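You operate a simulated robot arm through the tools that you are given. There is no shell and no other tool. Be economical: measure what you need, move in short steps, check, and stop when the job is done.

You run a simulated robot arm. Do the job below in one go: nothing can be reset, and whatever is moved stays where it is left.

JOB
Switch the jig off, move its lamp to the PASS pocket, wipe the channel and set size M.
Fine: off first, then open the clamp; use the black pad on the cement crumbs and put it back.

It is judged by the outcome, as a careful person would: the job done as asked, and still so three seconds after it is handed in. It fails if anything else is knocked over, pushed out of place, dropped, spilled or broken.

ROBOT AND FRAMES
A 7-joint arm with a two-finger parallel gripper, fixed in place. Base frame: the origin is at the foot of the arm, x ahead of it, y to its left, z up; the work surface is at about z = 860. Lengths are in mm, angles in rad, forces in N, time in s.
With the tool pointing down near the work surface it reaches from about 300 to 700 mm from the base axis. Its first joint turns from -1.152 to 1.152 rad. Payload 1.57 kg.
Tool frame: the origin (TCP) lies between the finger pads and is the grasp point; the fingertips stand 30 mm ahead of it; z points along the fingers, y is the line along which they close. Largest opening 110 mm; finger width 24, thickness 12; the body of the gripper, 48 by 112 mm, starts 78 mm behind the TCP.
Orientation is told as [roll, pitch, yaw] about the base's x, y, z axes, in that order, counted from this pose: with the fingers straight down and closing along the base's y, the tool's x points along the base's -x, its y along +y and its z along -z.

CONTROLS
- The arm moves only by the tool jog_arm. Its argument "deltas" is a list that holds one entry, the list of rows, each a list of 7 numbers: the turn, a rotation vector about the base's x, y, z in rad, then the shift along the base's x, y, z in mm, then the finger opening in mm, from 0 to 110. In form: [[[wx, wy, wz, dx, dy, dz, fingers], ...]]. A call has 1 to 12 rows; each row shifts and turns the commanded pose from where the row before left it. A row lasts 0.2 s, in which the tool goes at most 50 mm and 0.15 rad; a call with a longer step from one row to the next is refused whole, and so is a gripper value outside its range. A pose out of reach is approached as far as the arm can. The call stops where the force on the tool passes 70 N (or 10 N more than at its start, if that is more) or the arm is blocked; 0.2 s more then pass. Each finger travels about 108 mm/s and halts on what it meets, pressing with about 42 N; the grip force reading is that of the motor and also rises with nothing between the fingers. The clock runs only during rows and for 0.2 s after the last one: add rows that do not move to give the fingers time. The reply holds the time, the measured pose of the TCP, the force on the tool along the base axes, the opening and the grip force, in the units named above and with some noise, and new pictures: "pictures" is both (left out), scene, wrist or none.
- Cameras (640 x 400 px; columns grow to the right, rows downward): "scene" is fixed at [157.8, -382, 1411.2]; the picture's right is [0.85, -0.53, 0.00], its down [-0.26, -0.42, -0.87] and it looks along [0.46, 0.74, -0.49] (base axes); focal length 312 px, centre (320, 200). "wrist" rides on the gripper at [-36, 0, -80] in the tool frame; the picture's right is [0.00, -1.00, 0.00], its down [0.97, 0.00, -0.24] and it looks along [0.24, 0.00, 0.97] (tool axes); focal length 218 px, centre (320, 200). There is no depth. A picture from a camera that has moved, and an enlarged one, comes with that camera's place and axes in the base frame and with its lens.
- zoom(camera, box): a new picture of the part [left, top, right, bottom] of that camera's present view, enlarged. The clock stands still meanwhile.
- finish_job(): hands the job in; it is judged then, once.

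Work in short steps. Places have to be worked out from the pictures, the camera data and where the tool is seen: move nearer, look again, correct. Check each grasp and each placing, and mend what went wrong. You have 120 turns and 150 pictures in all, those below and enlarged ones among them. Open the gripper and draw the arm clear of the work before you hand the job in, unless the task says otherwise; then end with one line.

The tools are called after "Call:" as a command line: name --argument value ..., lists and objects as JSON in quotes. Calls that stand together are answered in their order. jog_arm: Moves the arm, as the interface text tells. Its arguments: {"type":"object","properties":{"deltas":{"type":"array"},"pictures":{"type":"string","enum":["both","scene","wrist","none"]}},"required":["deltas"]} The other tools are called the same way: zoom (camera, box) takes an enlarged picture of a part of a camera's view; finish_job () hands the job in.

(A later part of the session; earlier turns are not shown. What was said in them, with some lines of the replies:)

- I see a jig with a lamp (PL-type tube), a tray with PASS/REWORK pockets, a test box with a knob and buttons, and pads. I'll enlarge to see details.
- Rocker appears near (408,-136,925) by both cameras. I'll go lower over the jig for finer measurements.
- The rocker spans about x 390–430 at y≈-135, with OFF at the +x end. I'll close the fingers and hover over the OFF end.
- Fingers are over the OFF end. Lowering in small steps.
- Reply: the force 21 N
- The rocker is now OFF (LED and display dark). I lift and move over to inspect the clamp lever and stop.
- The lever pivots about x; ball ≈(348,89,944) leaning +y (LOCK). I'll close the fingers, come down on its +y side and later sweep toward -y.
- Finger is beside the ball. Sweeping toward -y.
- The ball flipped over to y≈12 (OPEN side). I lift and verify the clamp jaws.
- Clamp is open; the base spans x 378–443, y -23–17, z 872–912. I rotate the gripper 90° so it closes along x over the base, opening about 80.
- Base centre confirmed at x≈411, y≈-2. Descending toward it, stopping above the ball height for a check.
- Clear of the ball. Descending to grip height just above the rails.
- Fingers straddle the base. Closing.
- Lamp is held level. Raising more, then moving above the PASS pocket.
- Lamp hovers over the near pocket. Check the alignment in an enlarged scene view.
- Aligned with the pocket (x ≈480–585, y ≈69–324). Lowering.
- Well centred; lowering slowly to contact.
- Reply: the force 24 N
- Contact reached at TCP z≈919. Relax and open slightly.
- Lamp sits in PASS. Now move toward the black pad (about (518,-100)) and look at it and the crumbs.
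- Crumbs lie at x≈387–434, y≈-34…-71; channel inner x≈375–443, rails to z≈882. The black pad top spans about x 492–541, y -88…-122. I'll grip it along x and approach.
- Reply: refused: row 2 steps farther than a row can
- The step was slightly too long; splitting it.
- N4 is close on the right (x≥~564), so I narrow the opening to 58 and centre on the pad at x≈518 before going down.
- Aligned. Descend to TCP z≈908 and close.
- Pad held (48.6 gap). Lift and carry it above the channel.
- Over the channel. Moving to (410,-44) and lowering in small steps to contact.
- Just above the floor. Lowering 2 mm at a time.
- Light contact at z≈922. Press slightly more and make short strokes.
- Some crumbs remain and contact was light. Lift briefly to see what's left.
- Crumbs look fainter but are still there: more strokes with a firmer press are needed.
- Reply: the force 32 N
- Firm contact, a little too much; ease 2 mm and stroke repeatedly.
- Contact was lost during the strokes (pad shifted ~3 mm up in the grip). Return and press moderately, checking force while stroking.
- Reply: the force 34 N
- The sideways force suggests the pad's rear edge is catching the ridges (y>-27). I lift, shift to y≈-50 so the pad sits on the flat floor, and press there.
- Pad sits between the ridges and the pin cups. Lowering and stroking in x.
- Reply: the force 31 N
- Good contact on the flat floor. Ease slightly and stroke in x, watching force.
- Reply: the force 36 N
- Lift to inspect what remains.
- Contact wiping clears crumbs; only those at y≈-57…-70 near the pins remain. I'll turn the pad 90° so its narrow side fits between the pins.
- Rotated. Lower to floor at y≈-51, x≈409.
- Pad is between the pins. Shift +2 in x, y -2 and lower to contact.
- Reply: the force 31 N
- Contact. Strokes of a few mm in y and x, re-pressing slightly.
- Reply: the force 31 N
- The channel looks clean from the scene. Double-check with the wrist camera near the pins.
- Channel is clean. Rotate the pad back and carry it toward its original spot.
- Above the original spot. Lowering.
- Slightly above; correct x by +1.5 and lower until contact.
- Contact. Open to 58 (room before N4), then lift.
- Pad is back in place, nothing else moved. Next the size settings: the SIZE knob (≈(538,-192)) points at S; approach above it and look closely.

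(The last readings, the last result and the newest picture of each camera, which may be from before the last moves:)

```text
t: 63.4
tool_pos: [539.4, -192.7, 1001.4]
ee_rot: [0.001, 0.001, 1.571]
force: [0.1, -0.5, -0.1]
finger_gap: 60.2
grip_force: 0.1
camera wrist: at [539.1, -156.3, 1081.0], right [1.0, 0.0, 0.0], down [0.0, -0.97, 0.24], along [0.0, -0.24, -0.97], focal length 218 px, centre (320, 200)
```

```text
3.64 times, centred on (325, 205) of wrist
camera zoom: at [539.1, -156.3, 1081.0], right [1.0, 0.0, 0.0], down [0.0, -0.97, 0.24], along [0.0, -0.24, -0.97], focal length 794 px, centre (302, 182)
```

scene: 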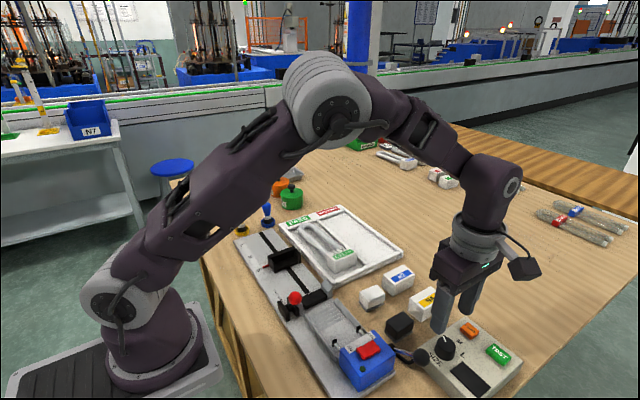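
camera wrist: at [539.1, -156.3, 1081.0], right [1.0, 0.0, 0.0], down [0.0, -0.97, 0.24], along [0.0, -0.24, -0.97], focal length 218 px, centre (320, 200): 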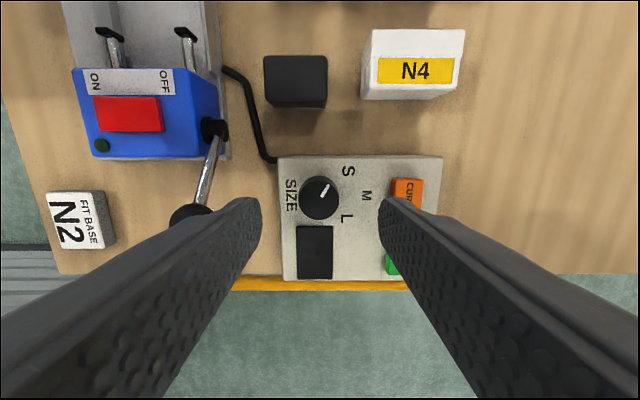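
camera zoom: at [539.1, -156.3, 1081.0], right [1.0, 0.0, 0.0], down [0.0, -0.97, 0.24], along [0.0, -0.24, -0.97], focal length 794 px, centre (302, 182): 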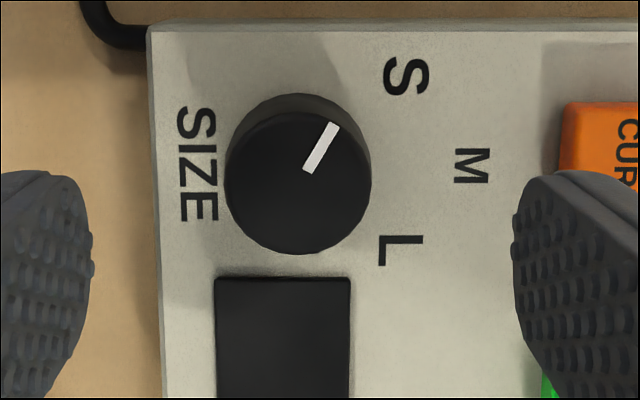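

Pointer is ~60° above +x (at S); M is straight toward +x. Knob centre ≈(538,-197), Ø31, top z≈910. Descend around it.

Call:
jog_arm --deltas '[[[0, 0, 0, -1.4, -4.3, -25, 60], [0, 0, 0, 0, 0, -25, 60], [0, 0, 0, 0, 0, -12, 60], [0, 0, 0, 0, 0, 0, 60]]]'

Call:
zoom --camera "scene" --box '[400, 290, 520, 390]'

```text
t: 64.4
tool_pos: [538.8, -199.5, 937.0]
ee_rot: [-0.002, 0.0, 1.569]
force: [0.3, -0.7, 0.4]
finger_gap: 59.9
grip_force: 0.0
camera wrist: at [538.3, -162.8, 1017.0], right [1.0, 0.0, 0.0], down [0.0, -0.97, 0.24], along [0.0, -0.24, -0.97], focal length 218 px, centre (320, 200)
```

scene: 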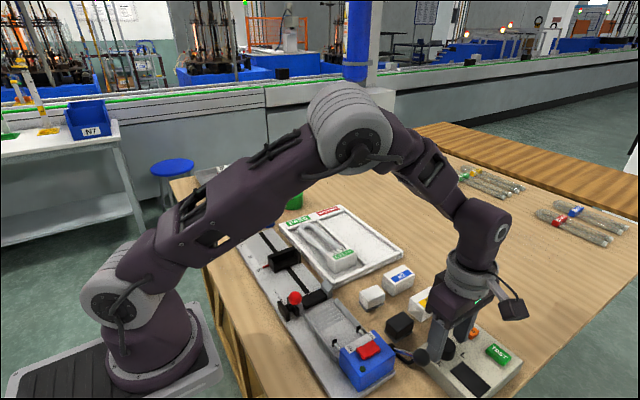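
wrist: 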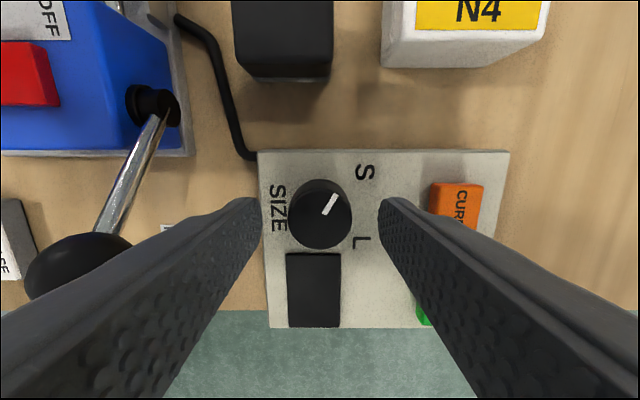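

```text
4.00 times, centred on (460, 340) of scene
camera zoom: at [157.8, -382.0, 1411.2], right [0.85, -0.53, 0.0], down [-0.26, -0.42, -0.87], along [0.46, 0.74, -0.49], focal length 1249 px, centre (-240, -360)
```

zoom: 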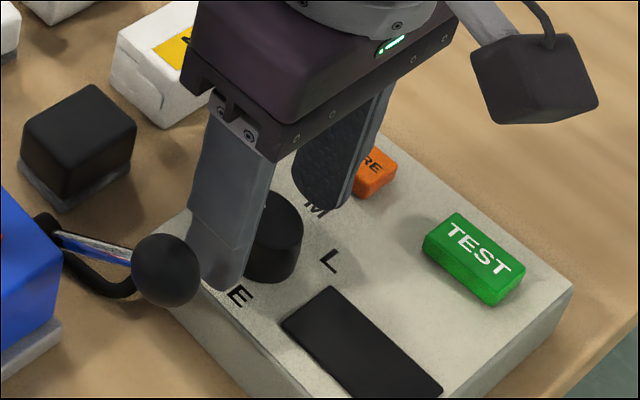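

Centred on the knob. Lower 10 mm and close.

Call:
jog_arm --deltas '[[[0, 0, 0, 0, 0, -10, 60], [0, 0, 0, 0, 0, 0, 20], [0, 0, 0, 0, 0, 0, 20], [0, 0, 0, 0, 0, 0, 20]]]' --pictures "none"

```text
t: 65.4
tool_pos: [537.8, -198.3, 929.4]
ee_rot: [-0.001, 0.0, 1.57]
force: [0.1, 0.8, 0.3]
finger_gap: 33.2
grip_force: 41.2
```

Knob gripped (33 mm). Turn it clockwise by ~60°.

Call:
jog_arm --deltas '[[[0, 0, -0.131, 0, 0, 0, 20], [0, 0, -0.131, 0, 0, 0, 20], [0, 0, -0.131, 0, 0, 0, 20], [0, 0, -0.131, 0, 0, 0, 20], [0, 0, -0.131, 0, 0, 0, 20], [0, 0, -0.131, 0, 0, 0, 20], [0, 0, -0.131, 0, 0, 0, 20], [0, 0, -0.131, 0, 0, 0, 20], [0, 0, 0, 0, 0, 0, 20]]]' --pictures "wrist"

Call:
zoom --camera "wrist" --box '[240, 120, 420, 280]'

```text
t: 67.4
tool_pos: [536.5, -199.5, 928.0]
ee_rot: [0.002, 0.004, 0.519]
force: [-23.2, -0.3, -1.0]
finger_gap: 33.2
grip_force: 41.9
camera wrist: at [568.8, -180.6, 1008.1], right [0.5, -0.87, 0.0], down [-0.84, -0.48, 0.24], along [-0.21, -0.12, -0.97], focal length 218 px, centre (320, 200)
```

wrist: 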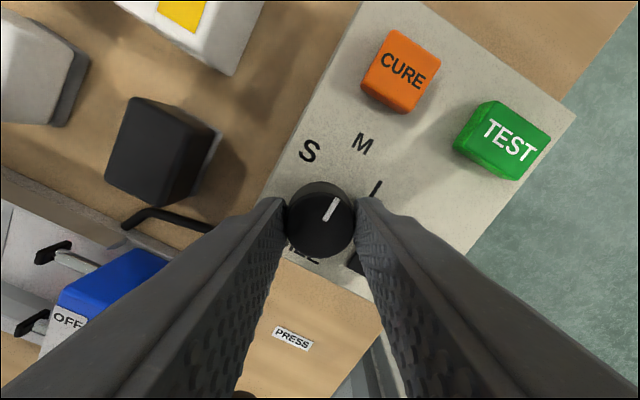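

```text
2.50 times, centred on (330, 200) of wrist
camera zoom: at [568.8, -180.6, 1008.1], right [0.5, -0.87, 0.0], down [-0.84, -0.48, 0.24], along [-0.21, -0.12, -0.97], focal length 546 px, centre (295, 200)
```

zoom: 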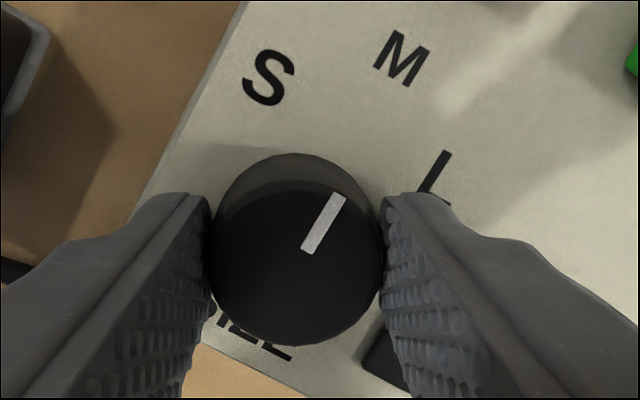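

Pointer now aims at M (57° vs 57.6° in the image). Release and lift.

Call:
jog_arm --deltas '[[[0, 0, 0, 0, 0, 0, 45], [0, 0, 0, 0, 0, 0, 55], [0, 0, 0, 0, 0, 0, 55], [0, 0, 0, 0, 0, 25, 55], [0, 0, 0, 0, 0, 40, 55], [0, 0, 0, 0, 20, 40, 55], [0, 0, 0, 0, 0, 0, 55]]]' --pictures "wrist"

Call:
zoom --camera "wrist" --box '[260, 130, 460, 270]'

Call:
zoom --camera "scene" --box '[400, 290, 520, 390]'

```text
t: 69.0
tool_pos: [539.6, -180.9, 1032.8]
ee_rot: [0.0, 0.0, 0.521]
force: [0.7, -0.5, 0.9]
finger_gap: 55.1
grip_force: 0.1
camera wrist: at [570.7, -161.6, 1112.3], right [0.5, -0.87, 0.0], down [-0.84, -0.48, 0.24], along [-0.21, -0.12, -0.97], focal length 218 px, centre (320, 200)
```

wrist: 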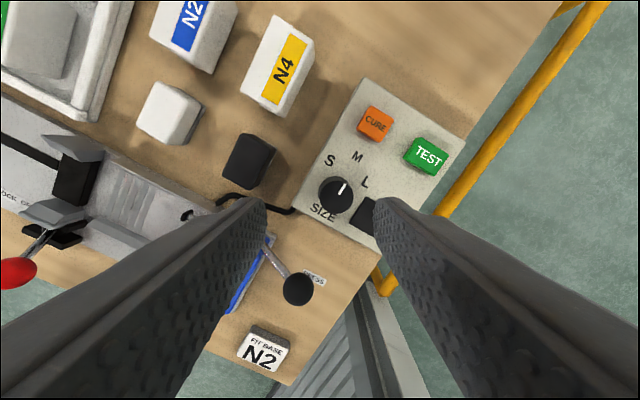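

```text
2.86 times, centred on (360, 200) of wrist
camera zoom: at [570.7, -161.6, 1112.3], right [0.5, -0.87, 0.0], down [-0.84, -0.48, 0.24], along [-0.21, -0.12, -0.97], focal length 624 px, centre (206, 200)
```

zoom: 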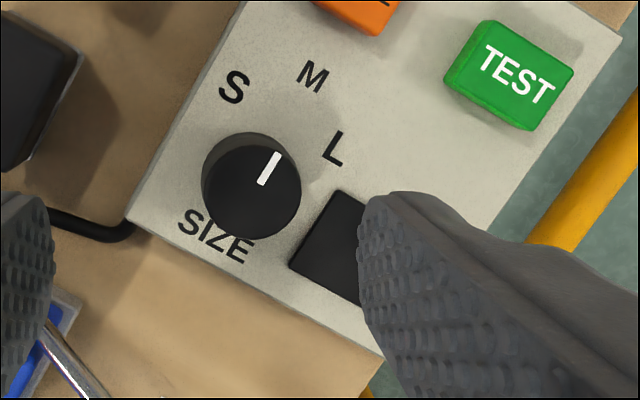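

```text
4.00 times, centred on (460, 340) of scene
camera zoom: at [157.8, -382.0, 1411.2], right [0.85, -0.53, 0.0], down [-0.26, -0.42, -0.87], along [0.46, 0.74, -0.49], focal length 1249 px, centre (-240, -360)
```

zoom: 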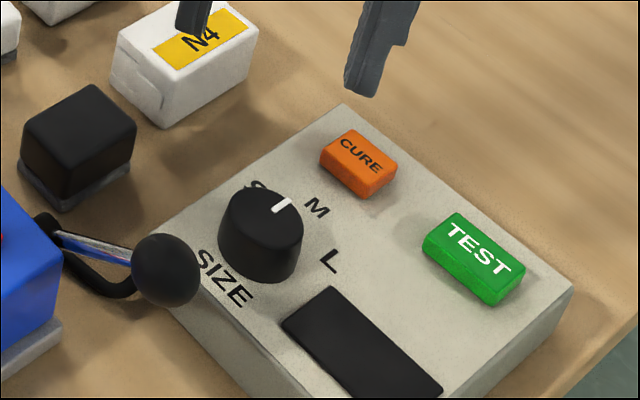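

Knob is at M. The jig's own stop carriage also carries an S/M/L scale and still sits at S, so I'll set it to M too. Move over it for a close look.

Call:
jog_arm --deltas '[[[0, 0, -0.13, -13, 35, 5, 80], [0, 0, -0.13, -13, 35, 5, 80], [0, 0, -0.13, -13, 35, 5, 80], [0, 0, -0.13, -13, 35, 5, 80], [0, 0, 0, -13, 35, 0, 80], [0, 0, 0, -13, 35, 0, 80], [0, 0, 0, -13, 35, 0, 80], [0, 0, 0, -13, 35, 0, 80], [0, 0, 0, -13, 35, 0, 80], [0, 0, 0, -13, 35, 0, 80], [0, 0, 0, 0, 0, 0, 80]]]'

Call:
zoom --camera "wrist" --box '[180, 100, 420, 260]'

Call:
zoom --camera "scene" --box '[220, 220, 320, 300]'

```text
t: 71.4
tool_pos: [406.9, 170.3, 1050.8]
ee_rot: [0.0, -0.001, 0.0]
force: [-0.3, -0.3, 0.4]
finger_gap: 79.9
grip_force: 0.1
camera wrist: at [443.7, 171.6, 1130.7], right [0.0, -1.0, 0.0], down [-0.97, 0.0, 0.24], along [-0.24, 0.0, -0.97], focal length 218 px, centre (320, 200)
```

scene: 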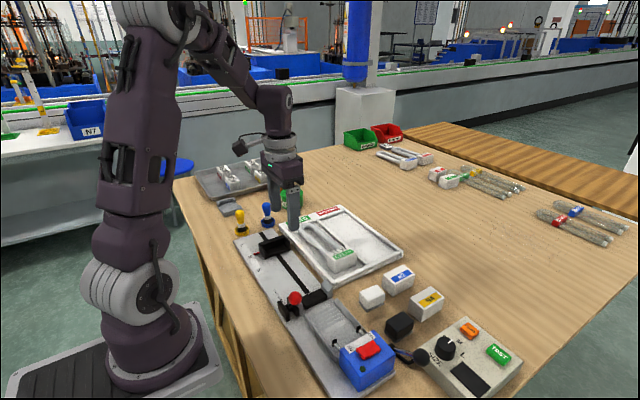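
wrist: 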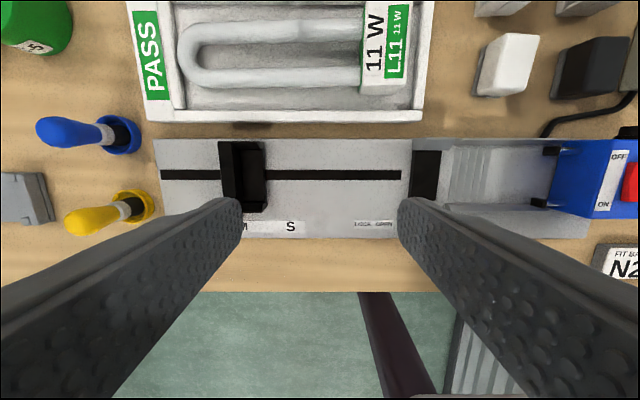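

```text
2.50 times, centred on (300, 180) of wrist
camera zoom: at [443.7, 171.6, 1130.7], right [0.0, -1.0, 0.0], down [-0.97, 0.0, 0.24], along [-0.24, 0.0, -0.97], focal length 546 px, centre (370, 250)
```

zoom: 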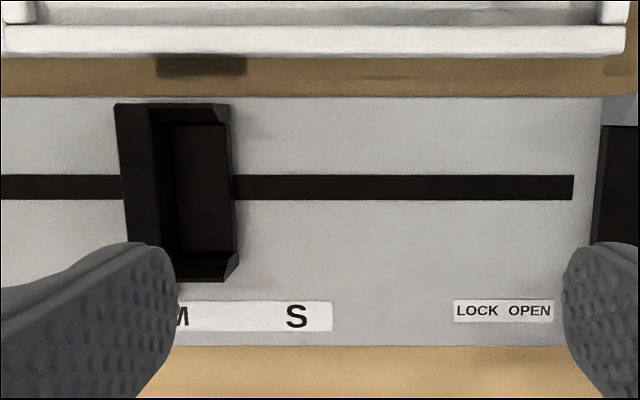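

```text
5.00 times, centred on (270, 260) of scene
camera zoom: at [157.8, -382.0, 1411.2], right [0.85, -0.53, 0.0], down [-0.26, -0.42, -0.87], along [0.46, 0.74, -0.49], focal length 1561 px, centre (570, -100)
```

zoom: 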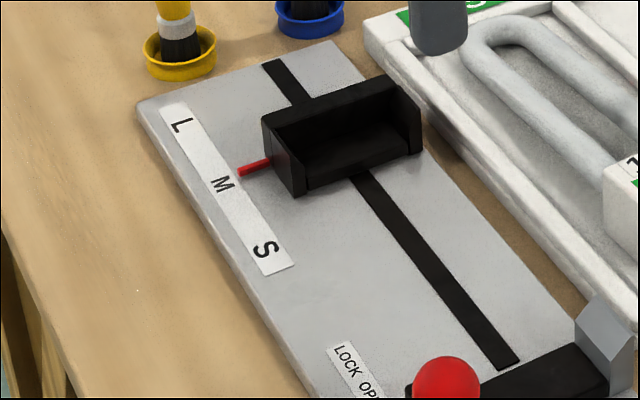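

The stop carriage has followed the knob to M on its own, so they are linked. Move aside slightly to verify the red pointer against M.

Call:
jog_arm --deltas '[[[0, 0, 0, 10, 40, 10, 110], [0, 0, 0, 10, 40, 10, 110], [0, 0, 0, 10, 0, 10, 110], [0, 0, 0, 0, 0, 0, 110]]]' --pictures "wrist"

Call:
zoom --camera "wrist" --box '[200, 110, 420, 270]'

Call:
zoom --camera "scene" --box '[230, 230, 290, 280]'

```text
t: 72.4
tool_pos: [438.3, 251.6, 1083.9]
ee_rot: [0.0, -0.001, 0.002]
force: [-0.7, -0.5, -0.5]
finger_gap: 110.0
grip_force: 0.1
camera wrist: at [475.3, 251.7, 1163.6], right [0.0, -1.0, 0.0], down [-0.97, 0.0, 0.24], along [-0.24, 0.0, -0.97], focal length 218 px, centre (320, 200)
```

wrist: 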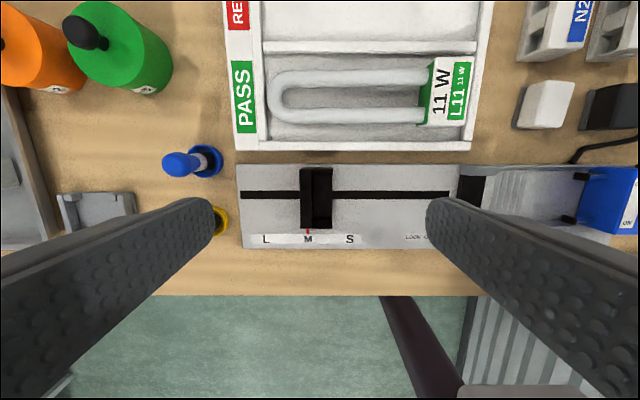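

```text
2.50 times, centred on (310, 190) of wrist
camera zoom: at [475.3, 251.7, 1163.6], right [0.0, -1.0, 0.0], down [-0.97, 0.0, 0.24], along [-0.24, 0.0, -0.97], focal length 546 px, centre (345, 225)
```

zoom: 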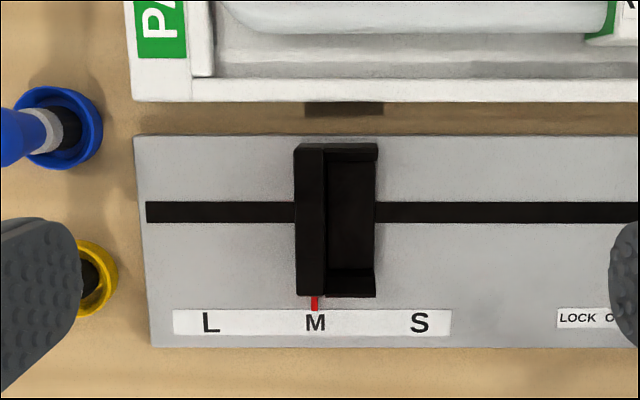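

```text
8.00 times, centred on (260, 255) of scene
camera zoom: at [157.8, -382.0, 1411.2], right [0.85, -0.53, 0.0], down [-0.26, -0.42, -0.87], along [0.46, 0.74, -0.49], focal length 2497 px, centre (800, -240)
```

zoom: 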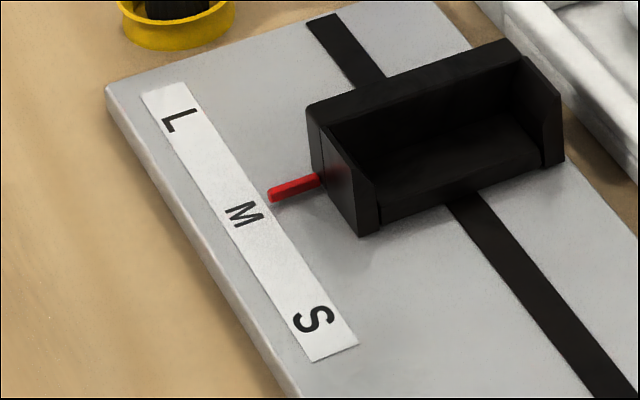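

The pointer sits exactly at M. Retract clear and take a last overall look.

Call:
jog_arm --deltas '[[[0, 0, 0, 0, -20, 40, 110], [0, 0, 0, 0, -30, 40, 110], [0, 0, 0, 0, -30, 40, 110], [0, 0, 0, 0, -30, 30, 110], [0, 0, 0, 0, 0, 0, 110]]]'

Call:
zoom --camera "scene" --box '[230, 200, 530, 400]'

```text
t: 73.6
tool_pos: [436.7, 139.2, 1236.0]
ee_rot: [0.002, 0.0, 0.002]
force: [-1.0, -0.5, 0.4]
finger_gap: 110.1
grip_force: 0.1
camera wrist: at [473.5, 139.2, 1315.5], right [0.0, -1.0, 0.0], down [-0.97, 0.0, 0.24], along [-0.24, 0.0, -0.97], focal length 218 px, centre (320, 200)
```

scene: 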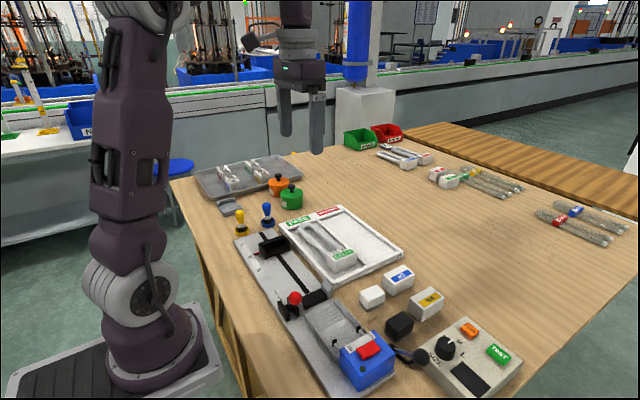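
wrist: 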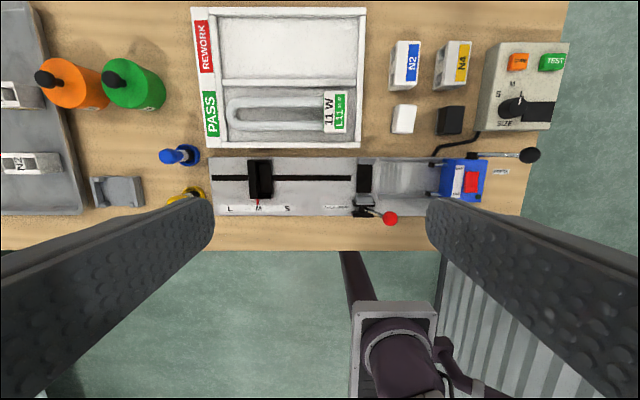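

```text
2.00 times, centred on (380, 300) of scene
camera zoom: at [157.7, -382.1, 1411.2], right [0.85, -0.53, 0.0], down [-0.26, -0.42, -0.87], along [0.46, 0.74, -0.49], focal length 624 px, centre (200, 0)
```

zoom: 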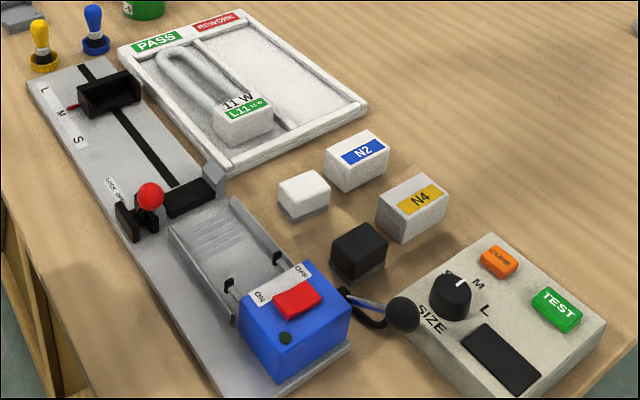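

Everything checks out: jig off, clamp open, lamp in PASS, channel clean, black pad back, size at M. The arm is clear and the gripper open, so I'm handing in.

Call:
finish_job

```text
The job is handed in.
```

The job is done and handed in: the jig is off, the clamp open, the lamp in the PASS pocket, the channel wiped clean with the black pad back in its place, and size set to M on the knob, with the jig's stop having moved to M along with it.
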